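You operate a simulated robot arm through the tools that you are given. There is no shell and no other tool. Be economical: measure what you need, move in short steps, check, and stop when the job is done.

Carry out the task below with a simulated robot arm. There is one attempt and no reset: what you move stays moved.

JOB
Uncover the FORM console, clamp disc J2 on it, measure and save.
Fine: lid into the red CAPS bin; leave the disc clamped; save one reading.

The check looks at the end state, three seconds after you hand in, the way a careful person would. Anything else that was tipped, shoved, dropped, spilled or broken makes it a failure. A push-on lid holds only when it is set on centred and level and pressed home; a screw cap is set on level and turned clockwise until tight.

ROBOT AND FRAMES
A 7-joint arm with a two-finger parallel gripper, fixed in place. Base frame: the origin is at the foot of the arm, x ahead of it, y to its left, z up. Lengths are in mm, angles in degrees, forces in N, time in s.
Its first joint turns from -66.0 to 66.0 degrees. Payload 1.57 kg.
The tool frame sits at the grasp point between the pads (the TCP): z along the fingers, y along the line on which they close. The tips reach 30 mm beyond it. Largest opening 110 mm; finger width 24, thickness 12; the body of the gripper, 48 by 112 mm, starts 78 mm behind the TCP.
Orientation is that of the tool frame in the base frame, as a unit quaternion [x, y, z, w]. With the fingers straight down and closing along the base's y, the tool's x points along the base's -x, its y along +y and its z along -z.

CONTROLS
- The arm moves only by the tool nudge_tool. Its argument "series" is a list that holds one entry, the list of rows, each a list of 7 numbers: the gripper command, from -1 (shut) to 1 (fully open), values between in proportion, then the shift along the base's x, y, z in mm, then the turn, a rotation vector about the base's x, y, z in degrees. In form: [[[jaw, tx, ty, tz, ax, ay, az], ...]]. A call has 1 to 12 rows; each row is the pose to reach, as a shift and turn from the pose commanded when the call began. Each row takes 0.2 s and may step no farther than 50 mm and 8.6 degrees from the row before; otherwise, or with a gripper value out of range, the whole call is refused. Where a pose cannot be reached the arm comes as near as it can. A force on the tool above 90 N (or 10 N above the force at the start of the call, whichever is more), or a blocked arm, ends the call early, and 0.2 s more pass. Each finger travels about 108 mm/s and halts on what it meets, pressing with about 27 N; the grip force reading is that of the motor and also rises with nothing between the fingers. The clock runs only during rows and for 0.2 s after the last one: add rows that repeat a pose to give the fingers time. It gives the time, the measured TCP pose, the force on the tool (base axes), the opening and the grip force at its end, in the units of the frame above (readings bear some noise).
- Cameras (640 x 400 px; columns grow to the right, rows downward): "scene" is fixed at [173.5, -405.3, 1395.1]; the picture's right is [0.65, -0.76, 0.00], its down [-0.49, -0.42, -0.76] and it looks along [0.58, 0.49, -0.65] (base axes); focal length 230 px, centre (320, 200). "wrist" rides on the gripper at [70, 16, -141] in the tool frame; the picture's right is [-0.23, 0.97, 0.00], its down [-0.86, -0.20, -0.48] and it looks along [-0.47, -0.11, 0.88] (tool axes); focal length 222 px, centre (320, 200). There is no depth. A picture from a camera that has moved, and an enlarged one, comes with that camera's place and axes in the base frame and with its lens.
- grab_frame(camera): a new picture of that camera. The clock stands still meanwhile.
- inspect(camera, box): a new picture of the part [left, top, right, bottom] of that camera's present view, enlarged. The clock stands still meanwhile.
- job_done(): hands the job in; it is judged then, once.

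Work in short steps. Places have to be worked out from the pictures, the camera data and where the tool is seen: move nearer, look again, correct. Check each grasp and each placing, and mend what went wrong. You have 120 turns and 84 pictures in all, those below and enlarged ones among them. Open the gripper and draw the arm clear of the work before you hand the job in, unless the task says otherwise; then end with one line.

The tools are called after "Request:" as name(argument=value, ...) on one line, values as JSON. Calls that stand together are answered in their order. nudge_tool: Moves the arm, as the interface text tells. Its arguments: {"type":"object","properties":{"series":{"type":"array"}},"required":["series"]} The other tools are called the same way: grab_frame (camera) takes a picture; inspect (camera, box) takes an enlarged picture of a part of a camera's view; job_done () hands the job in.

At the start:

```text
t: 0.0
position: [393.3, 87.2, 1215.0]
ee_rot: [0.0, 1.0, 0.0, 0.001]
wrist_force: [0.1, -0.9, -0.2]
gripper_width: 110.0
gripper_force: 0.0
```

scene: 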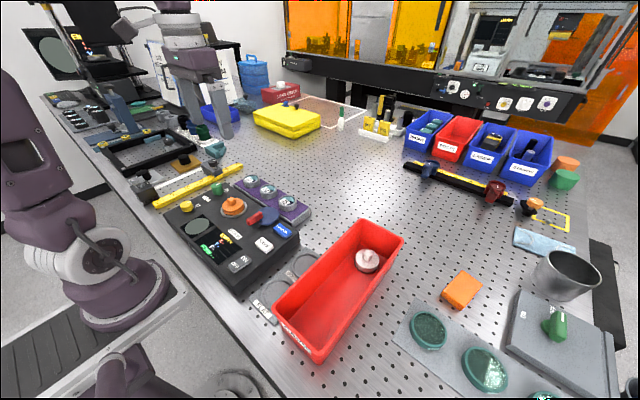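
wrist: 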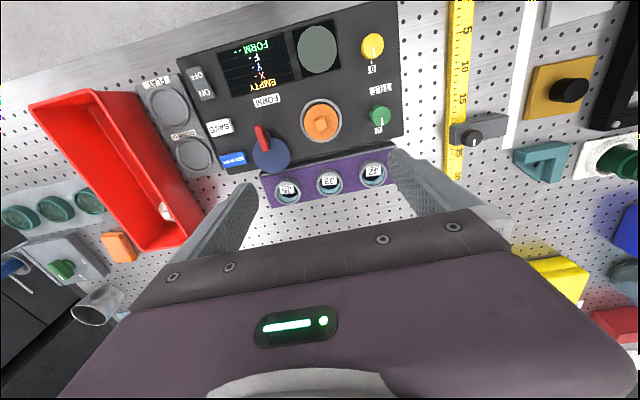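

I'll look closely at the console and its surroundings first.

Request:
inspect(camera="wrist", box=[130, 0, 420, 210])

Request:
inspect(camera="scene", box=[130, 150, 410, 370])

Request:
inspect(camera="scene", box=[390, 90, 600, 220])

```text
1.90 times, centred on (275, 105) of wrist
camera zoom: at [322.1, 103.1, 1356.0], right [0.23, 0.97, 0.0], down [0.86, -0.2, 0.48], along [0.47, -0.11, -0.88], focal length 423 px, centre (406, 381)
```

zoom: 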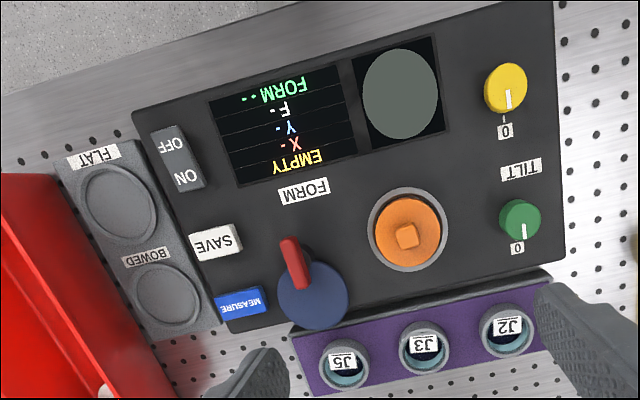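

```text
1.82 times, centred on (270, 260) of scene
camera zoom: at [173.5, -405.3, 1395.1], right [0.65, -0.76, 0.0], down [-0.49, -0.42, -0.76], along [0.58, 0.49, -0.65], focal length 418 px, centre (411, 91)
```

zoom: 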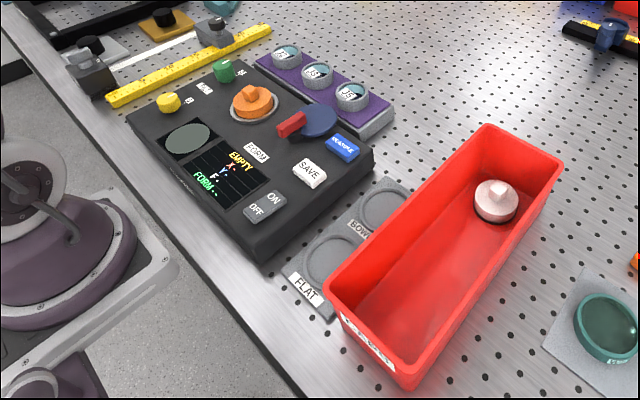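

```text
3.05 times, centred on (495, 155) of scene
camera zoom: at [173.5, -405.3, 1395.1], right [0.65, -0.76, 0.0], down [-0.49, -0.42, -0.76], along [0.58, 0.49, -0.65], focal length 701 px, centre (-213, 337)
```

zoom: 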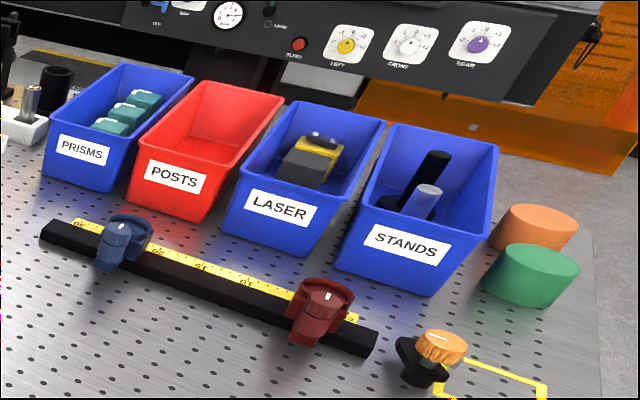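

The lid handle triangulates to about (386, 89, 965) and the blue clamp to about (418, −11). I'll move down and back to get closer views of both.

Request:
nudge_tool(series=[[[1, -20, -10, -35, 0, 0, 0], [1, -40, -20, -70, 0, 0, 0], [1, -50, -30, -90, 0, 0, 0]]])

Request:
grab_frame(camera="wrist")

Request:
inspect(camera="scene", box=[180, 170, 320, 260])

```text
t: 0.8
position: [341.8, 60.5, 1125.2]
ee_rot: [-0.001, 1.0, 0.001, 0.0]
wrist_force: [0.9, 0.1, 0.4]
gripper_width: 110.2
gripper_force: 0.1
```

```text
78 pictures are left
camera wrist: at [270.5, 76.2, 1266.8], right [0.23, 0.97, 0.0], down [0.85, -0.2, 0.48], along [0.47, -0.11, -0.88], focal length 222 px, centre (320, 200)
```

wrist: 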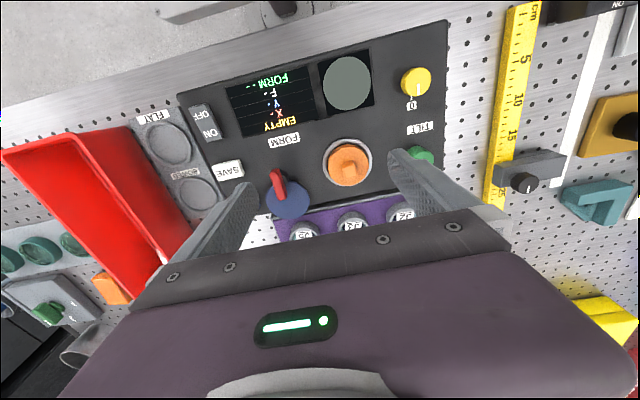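

```text
4.44 times, centred on (250, 215) of scene
camera zoom: at [173.5, -405.3, 1395.1], right [0.65, -0.76, 0.0], down [-0.49, -0.42, -0.76], along [0.58, 0.49, -0.65], focal length 1023 px, centre (631, 133)
```

zoom: 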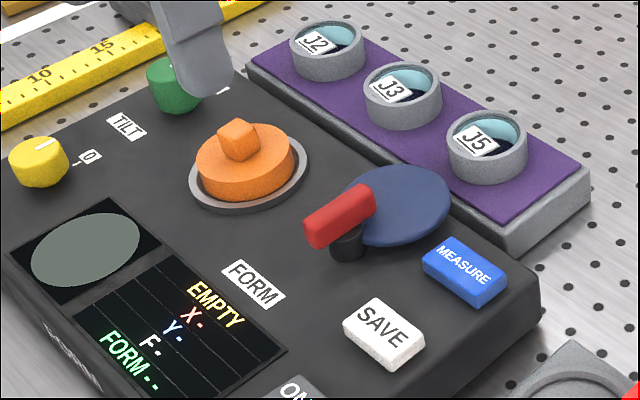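

The clamp mechanism isn't clear yet, so I'll enlarge this region.

Request:
inspect(camera="wrist", box=[190, 110, 430, 250])

Request:
inspect(camera="scene", box=[240, 195, 300, 235])

```text
2.67 times, centred on (310, 180) of wrist
camera zoom: at [270.5, 76.2, 1266.8], right [0.23, 0.97, 0.0], down [0.85, -0.2, 0.48], along [0.47, -0.11, -0.88], focal length 592 px, centre (347, 253)
```

zoom: 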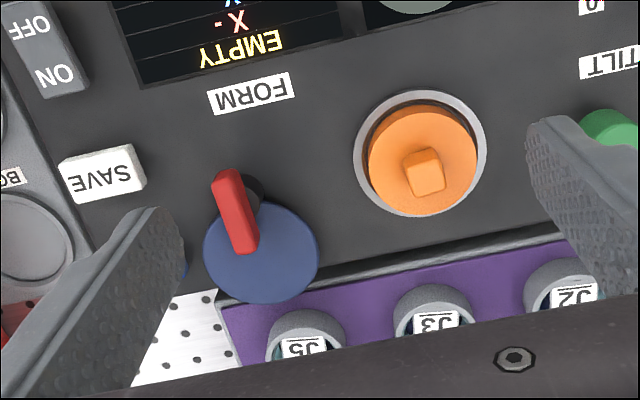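

```text
10.00 times, centred on (270, 215) of scene
camera zoom: at [173.5, -405.3, 1395.1], right [0.65, -0.76, 0.0], down [-0.49, -0.42, -0.76], along [0.58, 0.49, -0.65], focal length 2302 px, centre (820, 50)
```

zoom: 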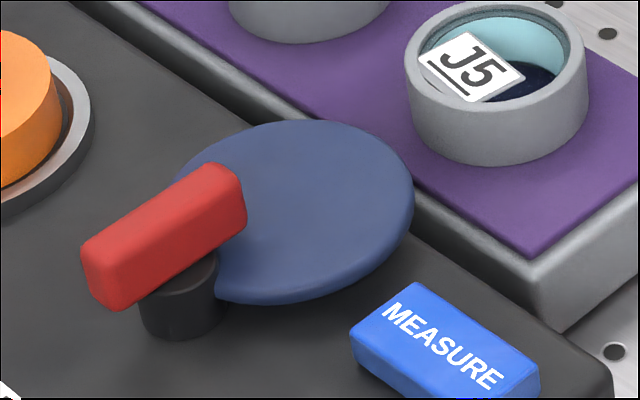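

The orange lid's handle is a square block at about (385, 90), with its top near z≈984, and the console is almost aligned with base y. I'll go above the handle with a narrower opening and look again. I'll also check the bin label.

Request:
nudge_tool(series=[[[0.1, 20, 15, -20, 0, 0, 0], [0.1, 40, 30, -40, 0, 0, 0], [0.1, 44, 30, -65, 0, 0, 0], [0.1, 44, 30, -75, 0, 0, 0]]])

Request:
grab_frame(camera="wrist")

Request:
inspect(camera="scene", box=[180, 150, 300, 230])

Request:
inspect(camera="scene", box=[240, 240, 400, 370])

```text
t: 1.8
position: [384.0, 88.9, 1051.3]
ee_rot: [0.0, 1.0, 0.0, 0.0]
wrist_force: [-0.4, 0.2, -1.0]
gripper_width: 60.4
gripper_force: 0.0
```

```text
74 pictures are left
camera wrist: at [314.2, 104.9, 1191.2], right [0.23, 0.97, 0.0], down [0.85, -0.2, 0.48], along [0.47, -0.11, -0.88], focal length 222 px, centre (320, 200)
```

wrist: 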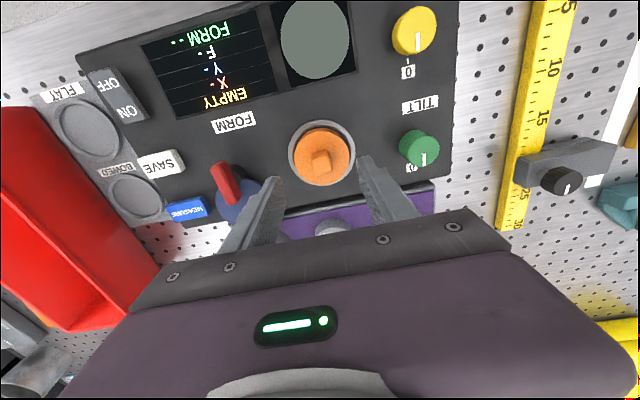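

```text
5.00 times, centred on (240, 190) of scene
camera zoom: at [173.5, -405.3, 1395.1], right [0.65, -0.76, 0.0], down [-0.49, -0.42, -0.76], along [0.58, 0.49, -0.65], focal length 1151 px, centre (720, 250)
```

zoom: 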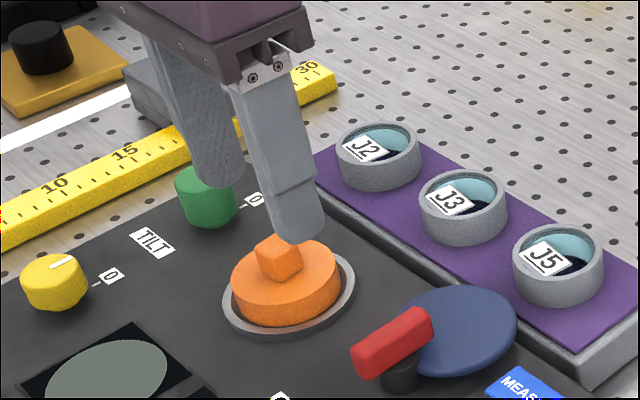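

```text
3.08 times, centred on (320, 305) of scene
camera zoom: at [173.5, -405.3, 1395.1], right [0.65, -0.76, 0.0], down [-0.49, -0.42, -0.76], along [0.58, 0.49, -0.65], focal length 708 px, centre (320, -123)
```

zoom: 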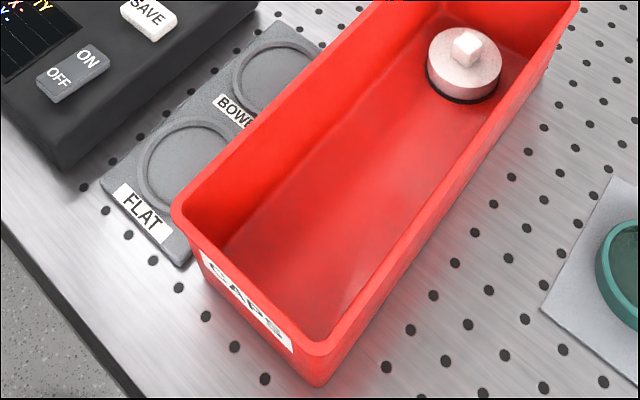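

The TCP at (384, 88.9) matches the handle estimate of (383.5, 88.7). I'll descend part-way and check from the scene camera.

Request:
nudge_tool(series=[[[0.1, 0, 0, -25, 0, 0, 0], [0.1, 0, 0, -42, 0, 0, 0], [0.1, 0, 0, -48, 0, 0, 0]]])

Request:
inspect(camera="scene", box=[200, 170, 275, 220])

Request:
inspect(camera="wrist", box=[240, 90, 420, 250])

```text
t: 2.6
position: [386.7, 87.1, 1000.4]
ee_rot: [0.001, 1.0, 0.0, 0.0]
wrist_force: [0.1, 0.2, -0.8]
gripper_width: 60.1
gripper_force: 0.0
```

```text
8.00 times, centred on (238, 195) of scene
camera zoom: at [173.4, -405.3, 1395.1], right [0.65, -0.76, 0.0], down [-0.49, -0.42, -0.76], along [0.58, 0.49, -0.65], focal length 1841 px, centre (980, 240)
```

zoom: 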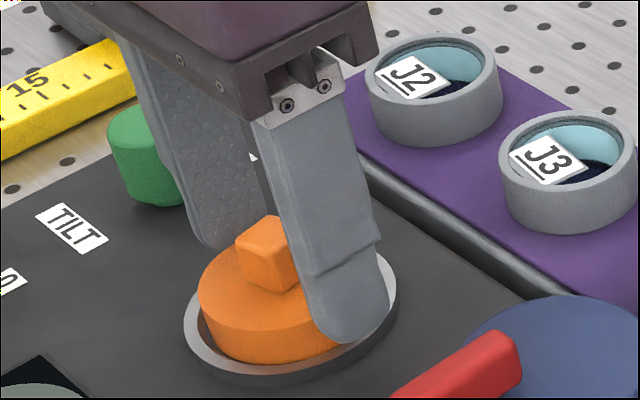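

```text
2.50 times, centred on (330, 170) of wrist
camera zoom: at [316.7, 102.8, 1142.2], right [0.23, 0.97, 0.0], down [0.86, -0.2, 0.48], along [0.47, -0.11, -0.88], focal length 555 px, centre (295, 275)
```

zoom: 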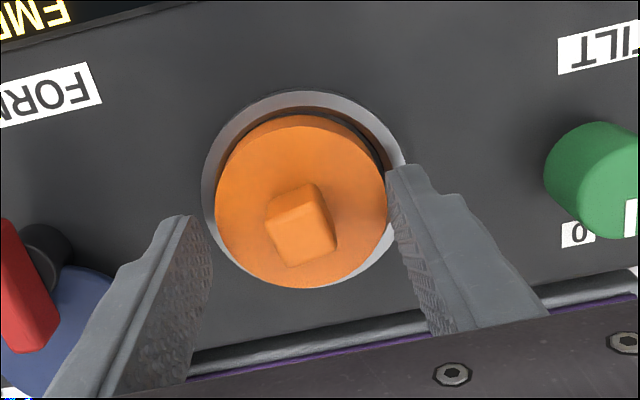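

The fingers straddle the handle, which is about 2–3 mm ahead in x. I'll correct by a small shift, drop slightly and close.

Request:
nudge_tool(series=[[[0.1, 2, 1, 0, 0, 0, 0], [0.1, 2, 1, -2, 0, 0, 0], [-0.3, 2, 1, -2, 0, 0, 0], [-1, 2, 1, -2, 0, 0, 0], [-1, 2, 1, -2, 0, 0, 0], [-1, 2, 1, -2, 0, 0, 0]]])

Request:
inspect(camera="scene", box=[200, 170, 275, 220])

```text
t: 4.0
position: [388.4, 88.6, 1000.3]
ee_rot: [0.0, 1.0, 0.001, 0.0]
wrist_force: [0.9, 9.5, 2.8]
gripper_width: 53.4
gripper_force: 27.5
```

```text
8.00 times, centred on (238, 195) of scene
camera zoom: at [173.5, -405.0, 1395.2], right [0.65, -0.76, 0.0], down [-0.49, -0.42, -0.76], along [0.58, 0.49, -0.65], focal length 1841 px, centre (980, 240)
```

zoom: 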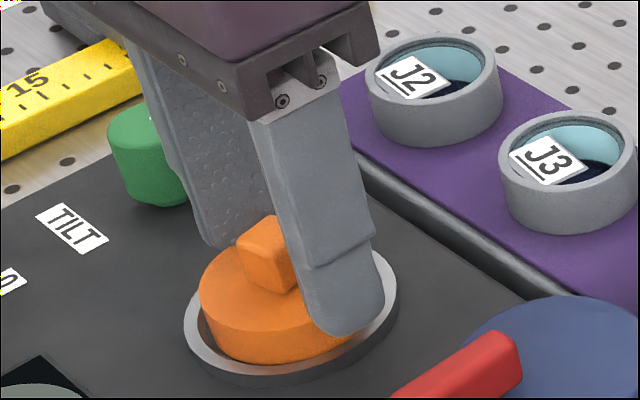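

The fingers stopped at 53 mm, so they're on the lid body rather than the handle. I'll open, rise 7 mm and close on the handle.

Request:
nudge_tool(series=[[[0.1, 0, 0, 0, 0, 0, 0], [0.1, 0, 0, 0, 0, 0, 0], [0.1, 0, 0, 7, 0, 0, 0], [0.1, 0, 0, 7, 0, 0, 0], [-1, 0, 0, 7, 0, 0, 0], [-1, 0, 0, 7, 0, 0, 0], [-1, 0, 0, 7, 0, 0, 0], [-1, 0, 0, 7, 0, 0, 0]]])

Request:
inspect(camera="scene", box=[200, 170, 275, 220])

```text
t: 5.8
position: [388.2, 88.0, 1007.0]
ee_rot: [0.0, 1.0, 0.001, 0.001]
wrist_force: [2.9, 11.5, 2.4]
gripper_width: 16.3
gripper_force: 27.4
```

```text
8.00 times, centred on (238, 195) of scene
camera zoom: at [173.6, -405.0, 1395.2], right [0.65, -0.76, 0.0], down [-0.49, -0.42, -0.76], along [0.58, 0.49, -0.65], focal length 1841 px, centre (980, 240)
```

zoom: 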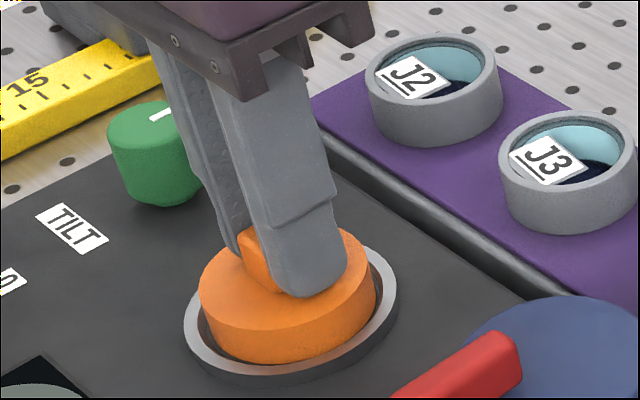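

The handle is gripped (16.3 mm). I'll lift straight up.

Request:
nudge_tool(series=[[[-1, 0, 0, 5, 0, 0, 0], [-1, 0, 0, 12, 0, 0, 0], [-1, 0, 0, 30, 0, 0, 0], [-1, 0, 0, 55, 0, 0, 0], [-1, 0, 0, 80, 0, 0, 0]]])

Request:
inspect(camera="scene", box=[170, 140, 310, 240])

```text
t: 7.0
position: [389.4, 86.4, 1085.3]
ee_rot: [0.0, 1.0, 0.0, -0.001]
wrist_force: [0.4, 0.2, -0.5]
gripper_width: 16.3
gripper_force: 27.2
```

```text
4.00 times, centred on (240, 190) of scene
camera zoom: at [173.5, -405.3, 1395.1], right [0.65, -0.76, 0.0], down [-0.49, -0.42, -0.76], along [0.58, 0.49, -0.65], focal length 921 px, centre (640, 240)
```

zoom: 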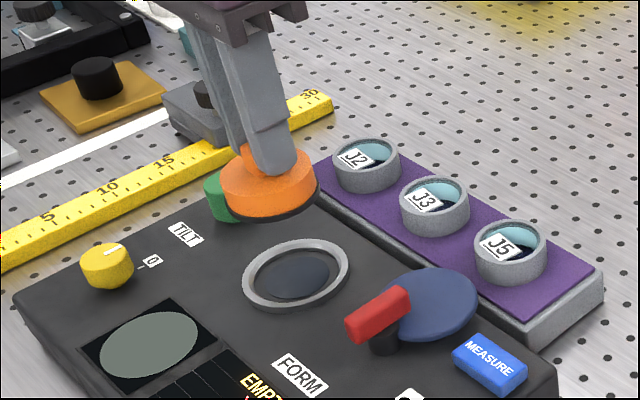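

The lid is off and the seat is exposed. I estimate the CAPS bin spans x 270–578 and y −205…−327 with its rim near 960, and the existing cap is at about (498, −280). I'll carry the lid over (390, −266).

Request:
nudge_tool(series=[[[-1, 0, -30, 15, 0, 0, 0], [-1, 0, -75, 25, 0, 0, 0], [-1, 0, -120, 25, 0, 0, 0], [-1, 0, -165, 25, 0, 0, 0], [-1, 0, -210, 25, 0, 0, 0], [-1, 0, -255, 25, 0, 0, 0], [-1, 0, -300, 25, 0, 0, 0], [-1, 0, -335, 25, 0, 0, 0], [-1, 0, -353, 20, 0, 0, 0], [-1, 0, -353, 0, 0, 0, 0]]])

Request:
grab_frame(camera="wrist")

Request:
grab_frame(camera="scene")

```text
t: 9.2
position: [387.7, -265.1, 1085.4]
ee_rot: [0.0, 1.0, 0.0, 0.0]
wrist_force: [0.7, -0.1, 0.3]
gripper_width: 16.3
gripper_force: 27.1
```

```text
66 pictures are left
camera wrist: at [317.9, -248.6, 1226.7], right [0.23, 0.97, 0.0], down [0.85, -0.2, 0.48], along [0.47, -0.11, -0.88], focal length 222 px, centre (320, 200)
```

wrist: 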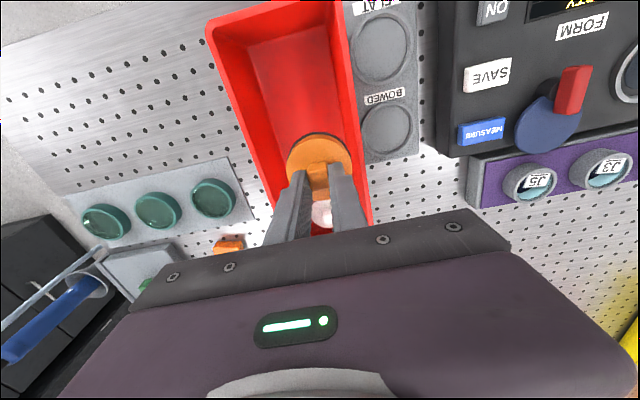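

```text
65 pictures are left
```

scene: 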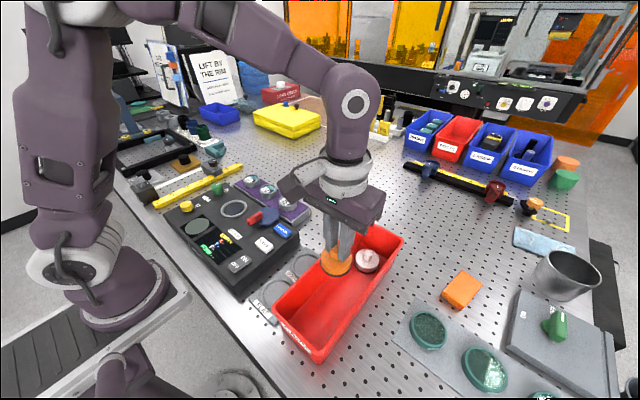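

The lid is over the bin. The bin's centreline looks closer to y≈−280, so I'll shift 15 mm and lower.

Request:
nudge_tool(series=[[[-1, -5, -15, 0, 0, 0, 0], [-1, -5, -15, -35, 0, 0, 0], [-1, -5, -15, -70, 0, 0, 0], [-1, -5, -15, -90, 0, 0, 0], [-1, -5, -15, -98, 0, 0, 0]]])

Request:
inspect(camera="scene", box=[260, 200, 420, 370])

Request:
inspect(camera="scene", box=[140, 30, 300, 130])

```text
t: 10.4
position: [381.7, -280.5, 988.8]
ee_rot: [0.0, 1.0, 0.0, 0.0]
wrist_force: [-0.5, -0.1, 0.0]
gripper_width: 16.3
gripper_force: 27.0
```

```text
2.35 times, centred on (340, 285) of scene
camera zoom: at [173.5, -405.3, 1395.1], right [0.65, -0.76, 0.0], down [-0.49, -0.42, -0.76], along [0.58, 0.49, -0.65], focal length 542 px, centre (273, 0)
```

zoom: 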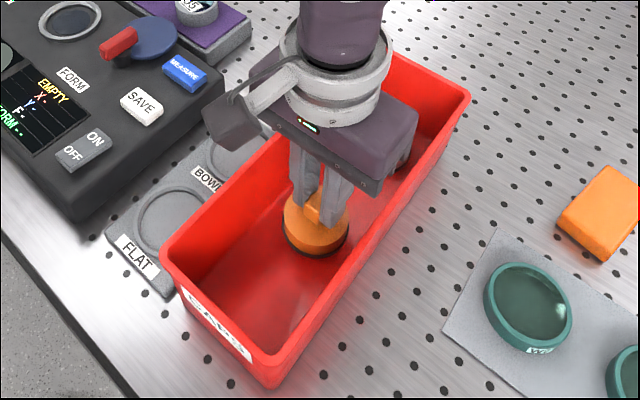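

```text
4.00 times, centred on (220, 80) of scene
camera zoom: at [173.5, -405.3, 1395.1], right [0.65, -0.76, 0.0], down [-0.49, -0.42, -0.76], along [0.58, 0.49, -0.65], focal length 921 px, centre (720, 680)
```

zoom: 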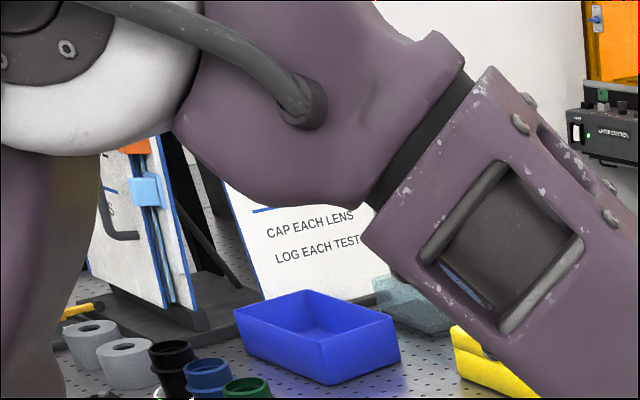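

The lid is inside the bin with no contact yet. I'll lower gently to the floor.

Request:
nudge_tool(series=[[[-1, 0, 0, -4, 0, 0, 0], [-1, 0, 0, -8, 0, 0, 0], [-1, 0, 0, -11, 0, 0, 0], [-1, 0, 0, -14, 0, 0, 0]]])

Request:
inspect(camera="scene", box=[300, 230, 380, 290])

```text
t: 11.4
position: [383.2, -280.8, 974.6]
ee_rot: [0.0, 1.0, 0.0, 0.0]
wrist_force: [0.2, -0.4, 0.0]
gripper_width: 16.1
gripper_force: 27.0
```

```text
6.67 times, centred on (340, 260) of scene
camera zoom: at [173.5, -405.3, 1395.1], right [0.65, -0.76, 0.0], down [-0.49, -0.42, -0.76], along [0.58, 0.49, -0.65], focal length 1534 px, centre (187, -200)
```

zoom: 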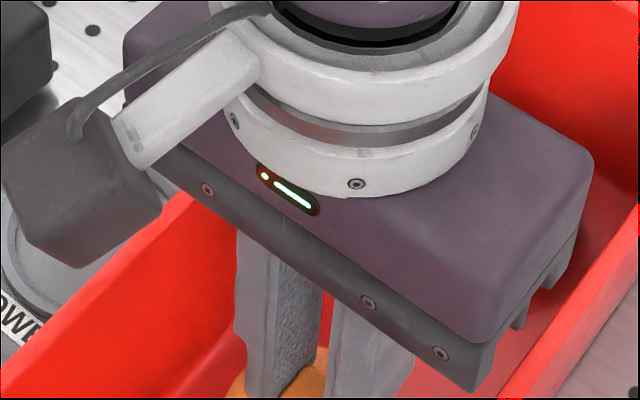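

No contact yet, so I'll continue down in small steps.

Request:
nudge_tool(series=[[[-1, 0, 0, -3, 0, 0, 0], [-1, 0, 0, -6, 0, 0, 0], [-1, 0, 0, -8, 0, 0, 0]]])

Request:
inspect(camera="scene", box=[280, 240, 380, 310])

```text
t: 12.2
position: [384.5, -281.5, 967.5]
ee_rot: [0.0, 1.0, -0.001, 0.002]
wrist_force: [1.4, -0.3, 23.3]
gripper_width: 16.1
gripper_force: 27.1
```

```text
5.71 times, centred on (330, 275) of scene
camera zoom: at [173.3, -405.1, 1395.2], right [0.65, -0.76, 0.0], down [-0.49, -0.42, -0.76], along [0.58, 0.49, -0.65], focal length 1315 px, centre (263, -229)
```

zoom: 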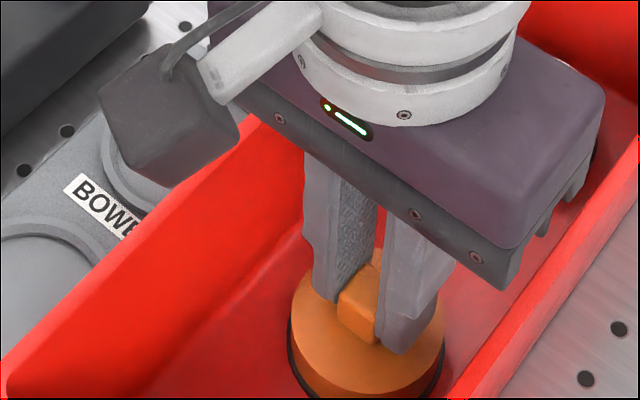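

The lid rests on the floor of the bin (23 N). I'll release it and rise.

Request:
nudge_tool(series=[[[-0.3, 0, 0, 1, 0, 0, 0], [-0.3, 0, 0, 2, 0, 0, 0], [-0.3, 0, 0, 30, 0, 0, 0], [-0.3, 0, 0, 70, 0, 0, 0], [-0.3, 0, 0, 110, 0, 0, 0], [-0.3, 0, 10, 150, 0, 0, 0], [-0.3, 0, 20, 190, 0, 0, 0]]])

Request:
grab_frame(camera="wrist")

```text
t: 13.8
position: [384.3, -261.8, 1160.2]
ee_rot: [0.0, 1.0, 0.0, -0.001]
wrist_force: [-0.4, -0.5, 0.2]
gripper_width: 38.5
gripper_force: 0.0
```

```text
60 pictures are left
camera wrist: at [313.7, -243.7, 1301.4], right [0.23, 0.97, 0.0], down [0.86, -0.2, 0.48], along [0.47, -0.11, -0.88], focal length 222 px, centre (320, 200)
```

wrist: 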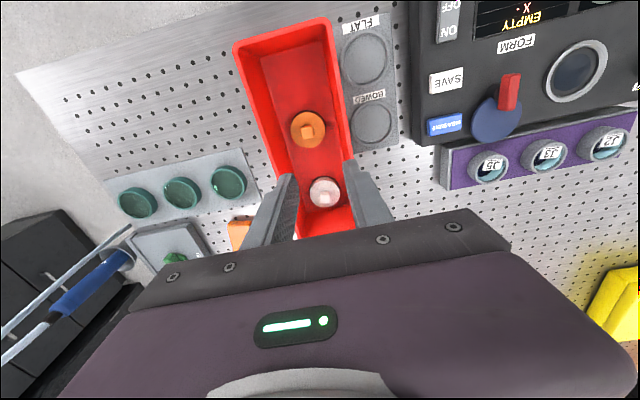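

The lid lies flat in the CAPS bin. Next I'll move to where I can view the clamp, the seat and cup J2 from above.

Request:
nudge_tool(series=[[[-0.3, 0, 45, 0, 0, 0, 0], [-0.3, 0, 90, 0, 0, 0, 0], [-0.3, 0, 135, 0, 0, 0, 0], [-0.3, 0, 180, 0, 0, 0, 0], [0.3, 5, 225, 0, 0, 0, 0], [0.3, 15, 268, 0, 0, 0, 0], [0.3, 25, 310, 0, 0, 0, 0], [0.3, 40, 350, 0, 0, 0, 0], [0.3, 60, 380, -10, 0, 0, 0], [0.3, 70, 400, -30, 0, 0, 0]]])

Request:
grab_frame(camera="wrist")

```text
t: 16.0
position: [455.3, 141.7, 1126.9]
ee_rot: [0.0, 1.0, 0.0, 0.0]
wrist_force: [-0.5, -0.4, -0.2]
gripper_width: 71.4
gripper_force: 0.1
```

```text
59 pictures are left
camera wrist: at [383.9, 157.9, 1268.0], right [0.23, 0.97, 0.0], down [0.85, -0.2, 0.48], along [0.47, -0.11, -0.88], focal length 222 px, centre (320, 200)
```

wrist: 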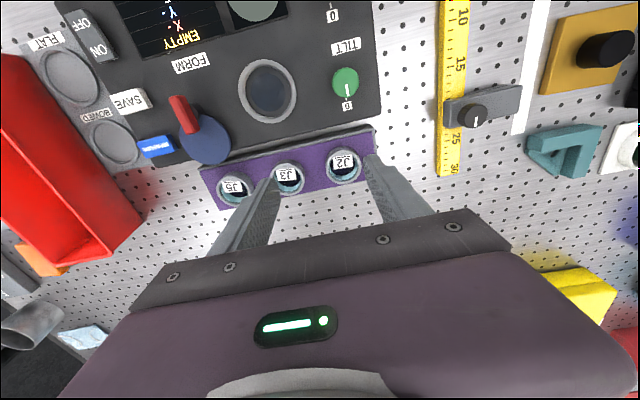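

Request:
inspect(camera="wrist", box=[140, 40, 400, 220])

Request:
inspect(camera="scene", box=[210, 160, 320, 240])

```text
2.22 times, centred on (270, 130) of wrist
camera zoom: at [383.9, 157.9, 1268.0], right [0.23, 0.97, 0.0], down [0.85, -0.2, 0.48], along [0.47, -0.11, -0.88], focal length 494 px, centre (431, 356)
```

zoom: 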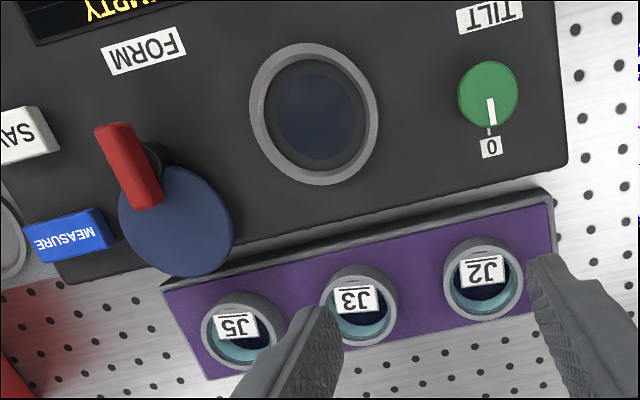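

```text
5.00 times, centred on (265, 200) of scene
camera zoom: at [173.5, -405.3, 1395.1], right [0.65, -0.76, 0.0], down [-0.49, -0.42, -0.76], along [0.58, 0.49, -0.65], focal length 1151 px, centre (595, 200)
```

zoom: 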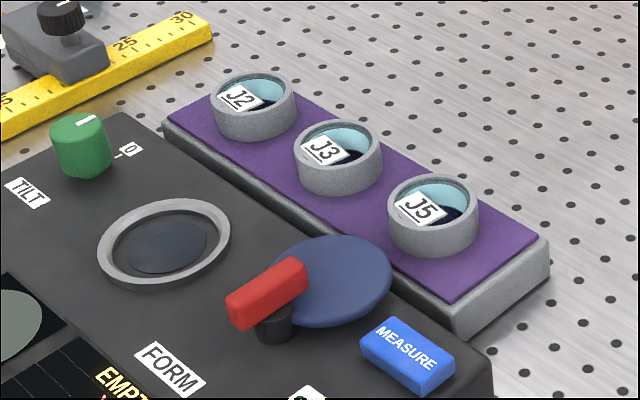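

The blue part looks like an eccentric cam plate that swings about the black post towards the seat. I'll look closely at the J2 cup to see how the disc sits.

Request:
nudge_tool(series=[[[0.9, -10, 20, -20, 0, 0, 0], [0.9, -25, 40, -40, 0, 0, 0], [0.9, -30, 45, -60, 0, 0, 0]]])

Request:
inspect(camera="wrist", box=[220, 130, 400, 245])

Request:
inspect(camera="scene", box=[240, 165, 300, 205])

```text
t: 16.8
position: [425.8, 186.8, 1065.3]
ee_rot: [0.0, 1.0, 0.0, 0.0]
wrist_force: [0.7, 0.1, -0.3]
gripper_width: 104.6
gripper_force: 0.0
```

```text
3.48 times, centred on (310, 188) of wrist
camera zoom: at [355.9, 203.3, 1206.8], right [0.23, 0.97, 0.0], down [0.85, -0.2, 0.48], along [0.47, -0.11, -0.88], focal length 773 px, centre (355, 244)
```

zoom: 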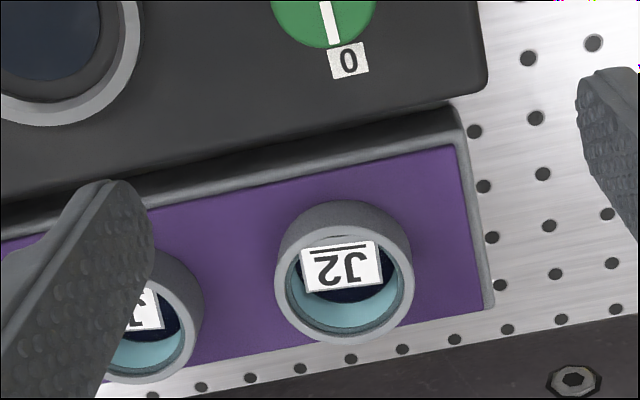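

```text
10.00 times, centred on (270, 185) of scene
camera zoom: at [173.5, -405.3, 1395.1], right [0.65, -0.76, 0.0], down [-0.49, -0.42, -0.76], along [0.58, 0.49, -0.65], focal length 2302 px, centre (820, 350)
```

zoom: 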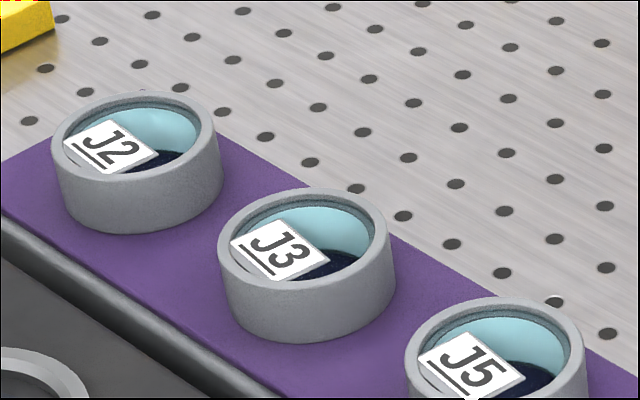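

The J2 cell (gray rim, Ø≈54, about 23 mm tall) has its top at about (501, 165, 958). I'll move above it with about 72 mm opening and look again.

Request:
nudge_tool(series=[[[0.31, 35, -10, 0, 0, 0, 0], [0.31, 70, -20, 0, 0, 0, 0], [0.31, 75, -22, -20, 0, 0, 0], [0.31, 75, -22, -35, 0, 0, 0]]])

Request:
inspect(camera="wrist", box=[220, 100, 420, 240])

Request:
inspect(camera="scene", box=[225, 150, 300, 210])

```text
t: 17.8
position: [496.4, 161.4, 1032.8]
ee_rot: [0.001, 1.0, 0.0, -0.001]
wrist_force: [0.0, -0.7, -0.7]
gripper_width: 72.3
gripper_force: 0.0
```

```text
2.86 times, centred on (320, 170) of wrist
camera zoom: at [426.7, 178.0, 1173.5], right [0.23, 0.97, 0.0], down [0.86, -0.2, 0.48], along [0.47, -0.11, -0.88], focal length 635 px, centre (320, 286)
```

zoom: 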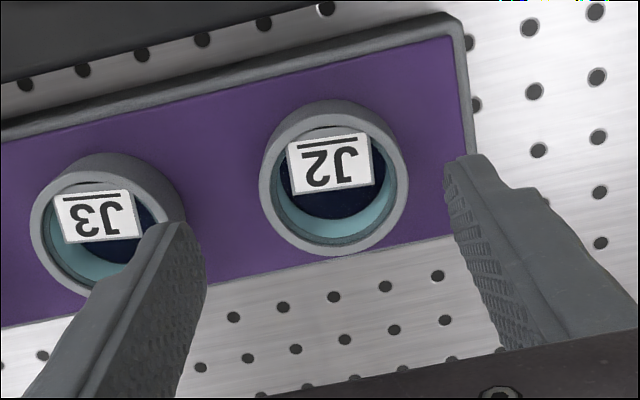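

```text
6.67 times, centred on (262, 180) of scene
camera zoom: at [173.5, -405.3, 1395.1], right [0.65, -0.76, 0.0], down [-0.49, -0.42, -0.76], along [0.58, 0.49, -0.65], focal length 1534 px, centre (703, 333)
```

zoom: 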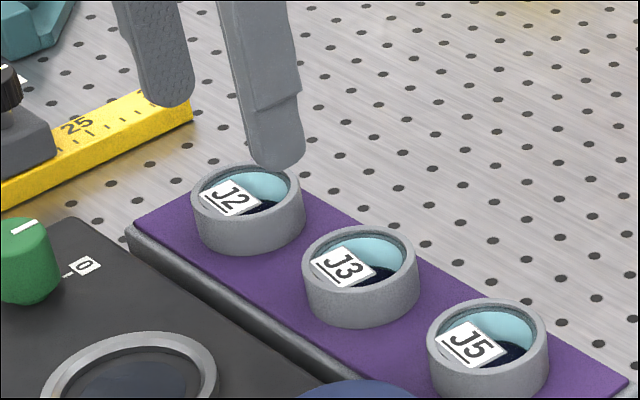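

J2 is about +7 mm in x and +3.5 mm in y from the tool axis. I'll correct and descend to just above it.

Request:
nudge_tool(series=[[[0.31, 7, 3.5, 0, 0, 0, 0], [0.31, 7, 3.5, -20, 0, 0, 0], [0.31, 7, 3.5, -35, 0, 0, 0], [0.31, 7, 3.5, -40, 0, 0, 0]]])

Request:
inspect(camera="wrist", box=[220, 100, 420, 240])

Request:
inspect(camera="scene", box=[225, 150, 300, 210])

```text
t: 18.8
position: [504.2, 165.3, 992.4]
ee_rot: [0.001, 1.0, -0.001, 0.0]
wrist_force: [-0.6, 0.5, 0.7]
gripper_width: 72.3
gripper_force: 0.0
```

```text
2.86 times, centred on (320, 170) of wrist
camera zoom: at [435.0, 181.5, 1133.2], right [0.23, 0.97, 0.0], down [0.85, -0.2, 0.48], along [0.47, -0.11, -0.88], focal length 635 px, centre (320, 286)
```

zoom: 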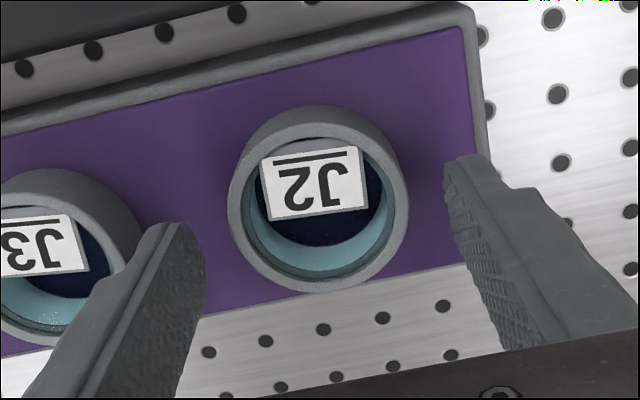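

```text
6.67 times, centred on (262, 180) of scene
camera zoom: at [173.5, -405.3, 1395.1], right [0.65, -0.76, 0.0], down [-0.49, -0.42, -0.76], along [0.58, 0.49, -0.65], focal length 1534 px, centre (703, 333)
```

zoom: 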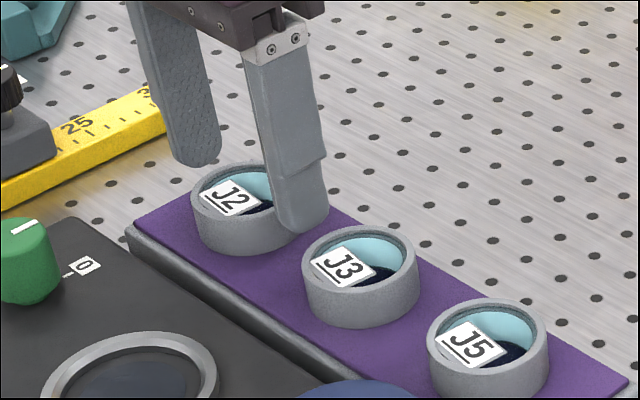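

The tool axis is about 2.5 mm past the centre in x, with y fine. I'll correct, descend 15 mm and close on the rim.

Request:
nudge_tool(series=[[[0.28, -2.5, 0, 0, 0, 0, 0], [0.28, -2.5, 0, -8, 0, 0, 0], [0.28, -2.5, 0, -15, 0, 0, 0], [0.28, -2.5, 0, -15, 0, 0, 0], [-1, -2.5, 0, -15, 0, 0, 0], [-1, -2.5, 0, -15, 0, 0, 0], [-1, -2.5, 0, -15, 0, 0, 0]]])

Request:
inspect(camera="wrist", box=[220, 100, 420, 240])

Request:
inspect(camera="scene", box=[225, 150, 300, 210])

```text
t: 20.4
position: [503.6, 164.8, 978.7]
ee_rot: [0.0, 1.0, 0.0, 0.0]
wrist_force: [0.7, -0.3, 0.4]
gripper_width: 50.6
gripper_force: 27.2
```

```text
2.86 times, centred on (320, 170) of wrist
camera zoom: at [433.0, 182.1, 1118.4], right [0.23, 0.97, 0.0], down [0.86, -0.2, 0.48], along [0.47, -0.11, -0.88], focal length 635 px, centre (320, 286)
```

zoom: 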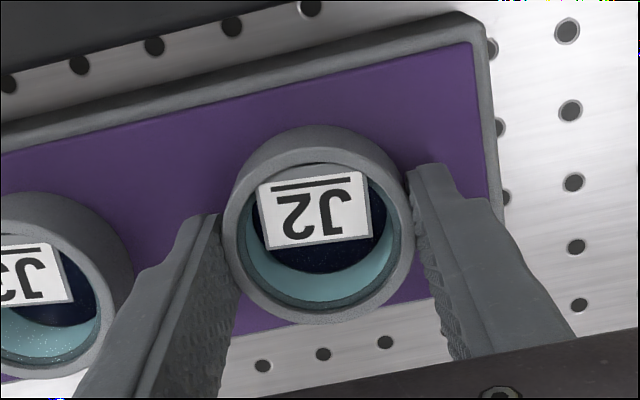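

```text
6.67 times, centred on (262, 180) of scene
camera zoom: at [173.5, -405.3, 1395.1], right [0.65, -0.76, 0.0], down [-0.49, -0.42, -0.76], along [0.58, 0.49, -0.65], focal length 1534 px, centre (703, 333)
```

zoom: 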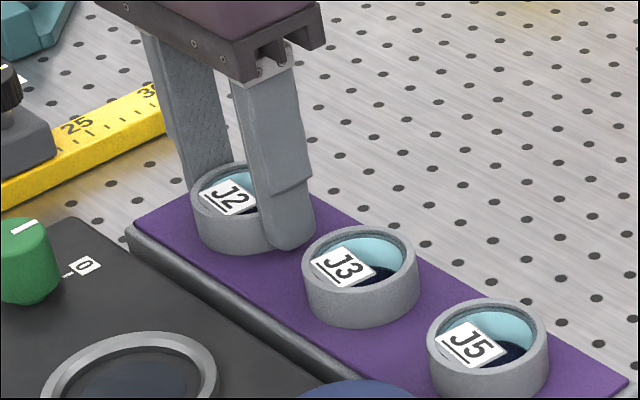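

Gripped at 50.6 mm with no lateral force. I'll lift slightly and check that only the disc comes up.

Request:
nudge_tool(series=[[[-1, 0, 0, 5, 0, 0, 0], [-1, 0, 0, 12, 0, 0, 0], [-1, 0, 0, 20, 0, 0, 0]]])

Request:
inspect(camera="scene", box=[225, 150, 300, 210])

```text
t: 21.2
position: [503.6, 164.8, 998.6]
ee_rot: [0.0, 1.0, 0.0, 0.0]
wrist_force: [-0.3, -0.3, -1.9]
gripper_width: 50.5
gripper_force: 26.5
```

```text
6.67 times, centred on (262, 180) of scene
camera zoom: at [173.5, -405.3, 1395.1], right [0.65, -0.76, 0.0], down [-0.49, -0.42, -0.76], along [0.58, 0.49, -0.65], focal length 1534 px, centre (703, 333)
```

zoom: 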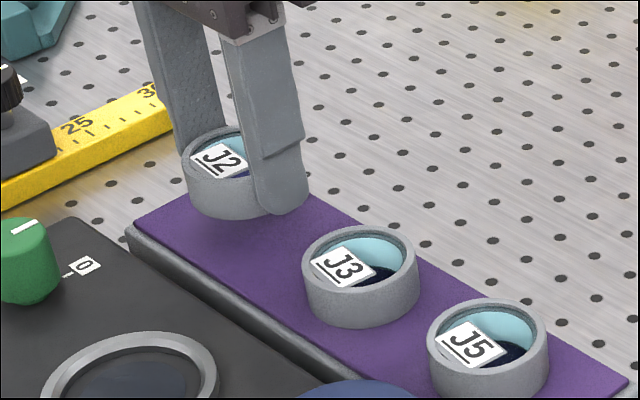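

The disc is up cleanly; its bottom is about 38 mm below the TCP. I'll carry it to just above the seat, which I estimate at (383, 89, ~955).

Request:
nudge_tool(series=[[[-1, 0, 0, 35, 0, 0, 0], [-1, -20, -10, 60, 0, 0, 0], [-1, -50, -30, 60, 0, 0, 0], [-1, -85, -52, 60, 0, 0, 0], [-1, -115, -72, 60, 0, 0, 0], [-1, -119, -76, 45, 0, 0, 0], [-1, -119, -76, 30, 0, 0, 0], [-1, -119, -76, 30, 0, 0, 0]]])

Request:
inspect(camera="wrist", box=[180, 60, 440, 250])

Request:
inspect(camera="scene", box=[195, 160, 285, 230])

```text
t: 23.0
position: [383.5, 90.7, 1026.2]
ee_rot: [0.0, 1.0, 0.0, 0.0]
wrist_force: [0.2, -0.1, -0.7]
gripper_width: 50.6
gripper_force: 27.3
```

```text
2.11 times, centred on (310, 155) of wrist
camera zoom: at [313.6, 107.2, 1166.3], right [0.23, 0.97, 0.0], down [0.86, -0.2, 0.48], along [0.47, -0.11, -0.88], focal length 468 px, centre (341, 295)
```

zoom: 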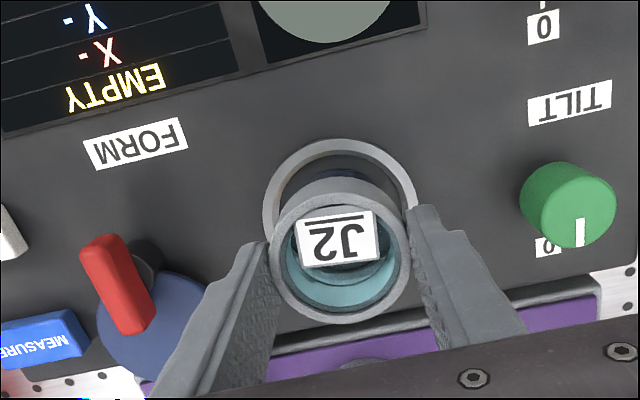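

```text
5.71 times, centred on (240, 195) of scene
camera zoom: at [173.5, -405.3, 1395.1], right [0.65, -0.76, 0.0], down [-0.49, -0.42, -0.76], along [0.58, 0.49, -0.65], focal length 1315 px, centre (777, 229)
```

zoom: 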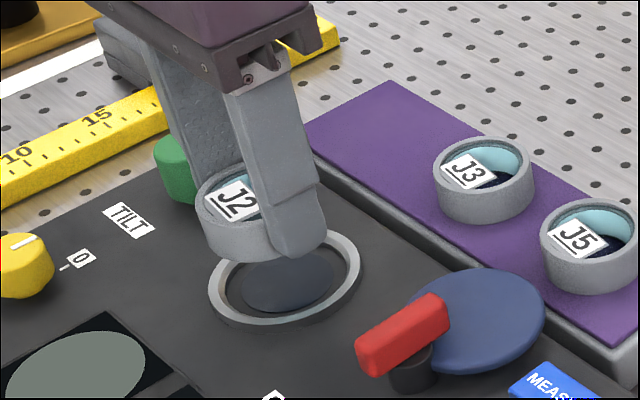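

The disc and ring centres agree to within about 1–2 mm in the wrist view. I'll shift −0.5/−0.5 mm and descend with checks.

Request:
nudge_tool(series=[[[-1, -0.5, -0.3, -12, 0, 0, 0], [-1, -0.5, -0.3, -24, 0, 0, 0], [-1, -0.5, -0.3, -28, 0, 0, 0]]])

Request:
inspect(camera="wrist", box=[240, 110, 400, 230])

Request:
inspect(camera="scene", box=[205, 175, 265, 220])

```text
t: 23.8
position: [384.0, 91.4, 998.0]
ee_rot: [0.0, 1.0, 0.0, 0.0]
wrist_force: [-0.2, 0.4, -1.1]
gripper_width: 50.3
gripper_force: 26.7
```

```text
3.33 times, centred on (320, 170) of wrist
camera zoom: at [313.9, 107.5, 1139.0], right [0.23, 0.97, 0.0], down [0.86, -0.2, 0.48], along [0.47, -0.11, -0.88], focal length 740 px, centre (320, 300)
```

zoom: 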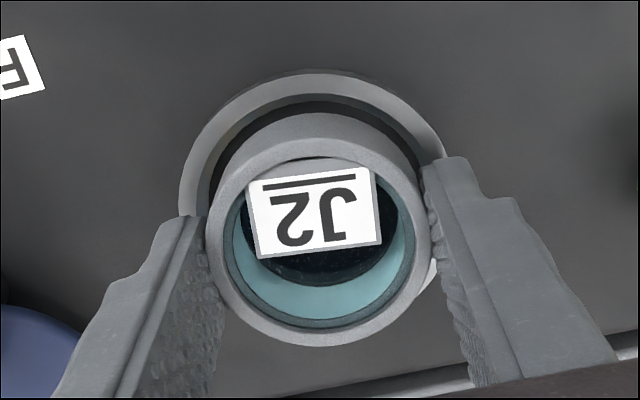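

```text
8.89 times, centred on (235, 198) of scene
camera zoom: at [173.5, -405.3, 1395.1], right [0.65, -0.76, 0.0], down [-0.49, -0.42, -0.76], along [0.58, 0.49, -0.65], focal length 2046 px, centre (1076, 222)
```

zoom: 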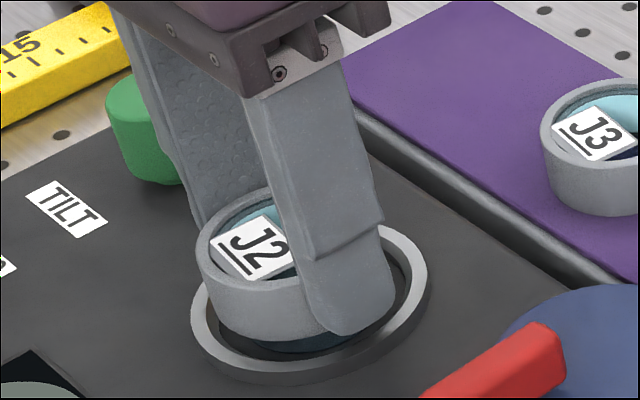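

The ring is about 2 mm towards −x of the disc, and y is aligned. I'll correct and lower in small steps until contact.

Request:
nudge_tool(series=[[[-1, -1.9, 0, 0, 0, 0, 0], [-1, -1.9, 0, -3, 0, 0, 0], [-1, -1.9, 0, -6, 0, 0, 0], [-1, -1.9, 0, -9, 0, 0, 0]]])

Request:
inspect(camera="scene", box=[205, 175, 265, 220])

```text
t: 24.8
position: [381.9, 89.4, 991.7]
ee_rot: [0.0, 1.0, 0.0, 0.002]
wrist_force: [-0.6, 0.9, 69.7]
gripper_width: 50.3
gripper_force: 27.1
```

```text
8.89 times, centred on (235, 198) of scene
camera zoom: at [172.7, -405.4, 1395.2], right [0.65, -0.76, 0.0], down [-0.49, -0.42, -0.76], along [0.58, 0.49, -0.65], focal length 2046 px, centre (1076, 222)
```

zoom: 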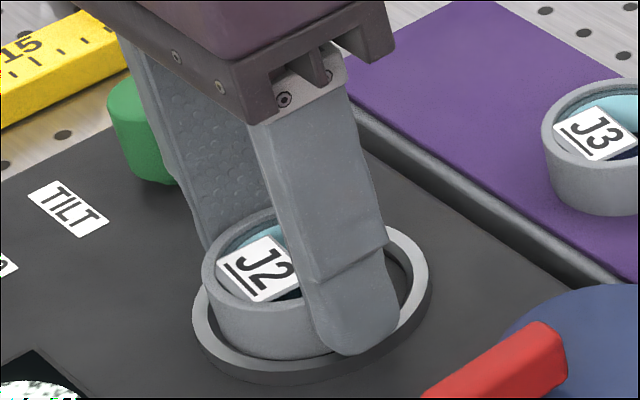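

Contact came at the expected seat height, and the round display is already reacting. I'll ease up slightly, open, and rise.

Request:
nudge_tool(series=[[[-1, 0, 0, 1.5, 0, 0, 0], [-1, 0, 0, 1.5, 0, 0, 0], [0.15, 0, 0, 1.5, 0, 0, 0], [0.25, 0, 0, 1.5, 0, 0, 0], [0.25, 0, 0, 20, 0, 0, 0], [0.25, 0, 0, 50, 0, 0, 0], [0.25, 0, 0, 85, 0, 0, 0]]])

Request:
inspect(camera="wrist", box=[120, 0, 440, 250])

Request:
inspect(camera="scene", box=[160, 170, 310, 290])

```text
t: 26.4
position: [382.3, 86.8, 1074.9]
ee_rot: [0.0, 1.0, 0.001, -0.001]
wrist_force: [-0.5, 0.4, -0.9]
gripper_width: 69.0
gripper_force: 0.0
```

```text
1.60 times, centred on (280, 125) of wrist
camera zoom: at [313.0, 104.4, 1215.3], right [0.23, 0.97, 0.0], down [0.86, -0.2, 0.48], along [0.46, -0.11, -0.88], focal length 355 px, centre (384, 320)
```

zoom: 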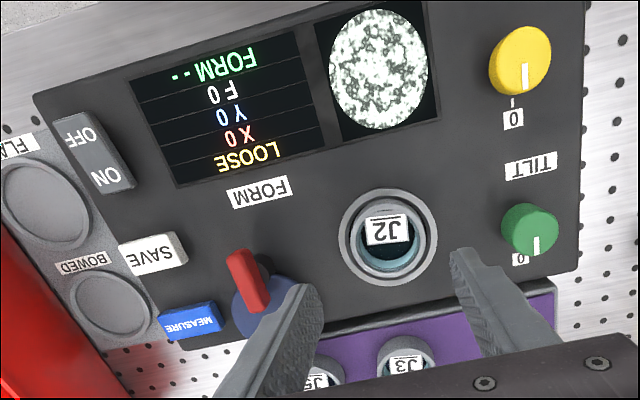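

```text
3.33 times, centred on (235, 230) of scene
camera zoom: at [173.5, -405.3, 1395.1], right [0.65, -0.76, 0.0], down [-0.49, -0.42, -0.76], along [0.58, 0.49, -0.65], focal length 767 px, centre (603, 100)
```

zoom: 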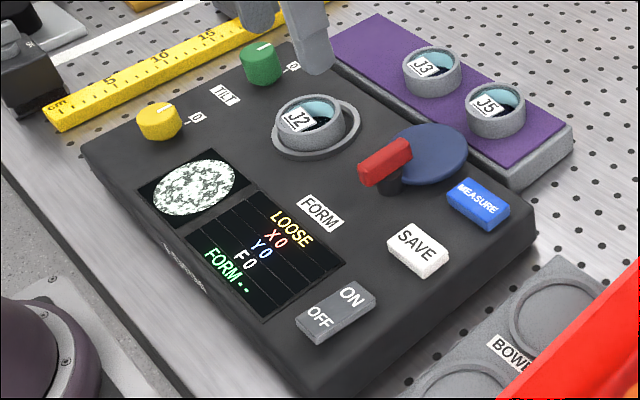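

The display reads LOOSE, so J2 is seated and needs clamping. I'll move over the clamp to measure its pivot and red lever.

Request:
nudge_tool(series=[[[0.6, 0, -30, 20, 0, 0, 0], [0.6, 10, -70, 20, 0, 0, 0], [0.6, 15, -98, 10, 0, 0, 0], [0.6, 15, -98, 0, 0, 0, 0]]])

Request:
inspect(camera="wrist", box=[210, 80, 430, 230])

Request:
inspect(camera="scene", box=[220, 170, 310, 240])

```text
t: 27.4
position: [399.3, -9.4, 1074.1]
ee_rot: [0.0, 1.0, 0.0, -0.001]
wrist_force: [0.1, 0.2, -0.7]
gripper_width: 88.0
gripper_force: 0.0
```

```text
2.67 times, centred on (320, 155) of wrist
camera zoom: at [329.1, 6.8, 1214.8], right [0.23, 0.97, 0.0], down [0.85, -0.2, 0.48], along [0.47, -0.11, -0.88], focal length 592 px, centre (320, 320)
```

zoom: 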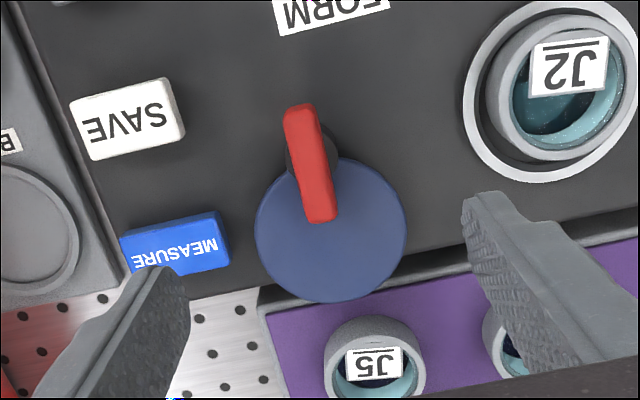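

```text
5.71 times, centred on (265, 205) of scene
camera zoom: at [173.5, -405.3, 1395.1], right [0.65, -0.76, 0.0], down [-0.49, -0.42, -0.76], along [0.58, 0.49, -0.65], focal length 1315 px, centre (634, 171)
```

zoom: 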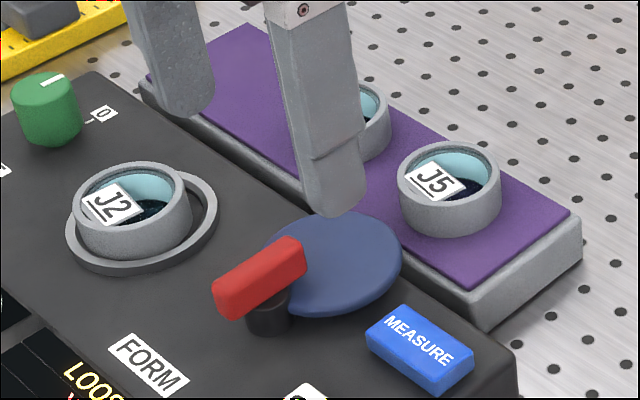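

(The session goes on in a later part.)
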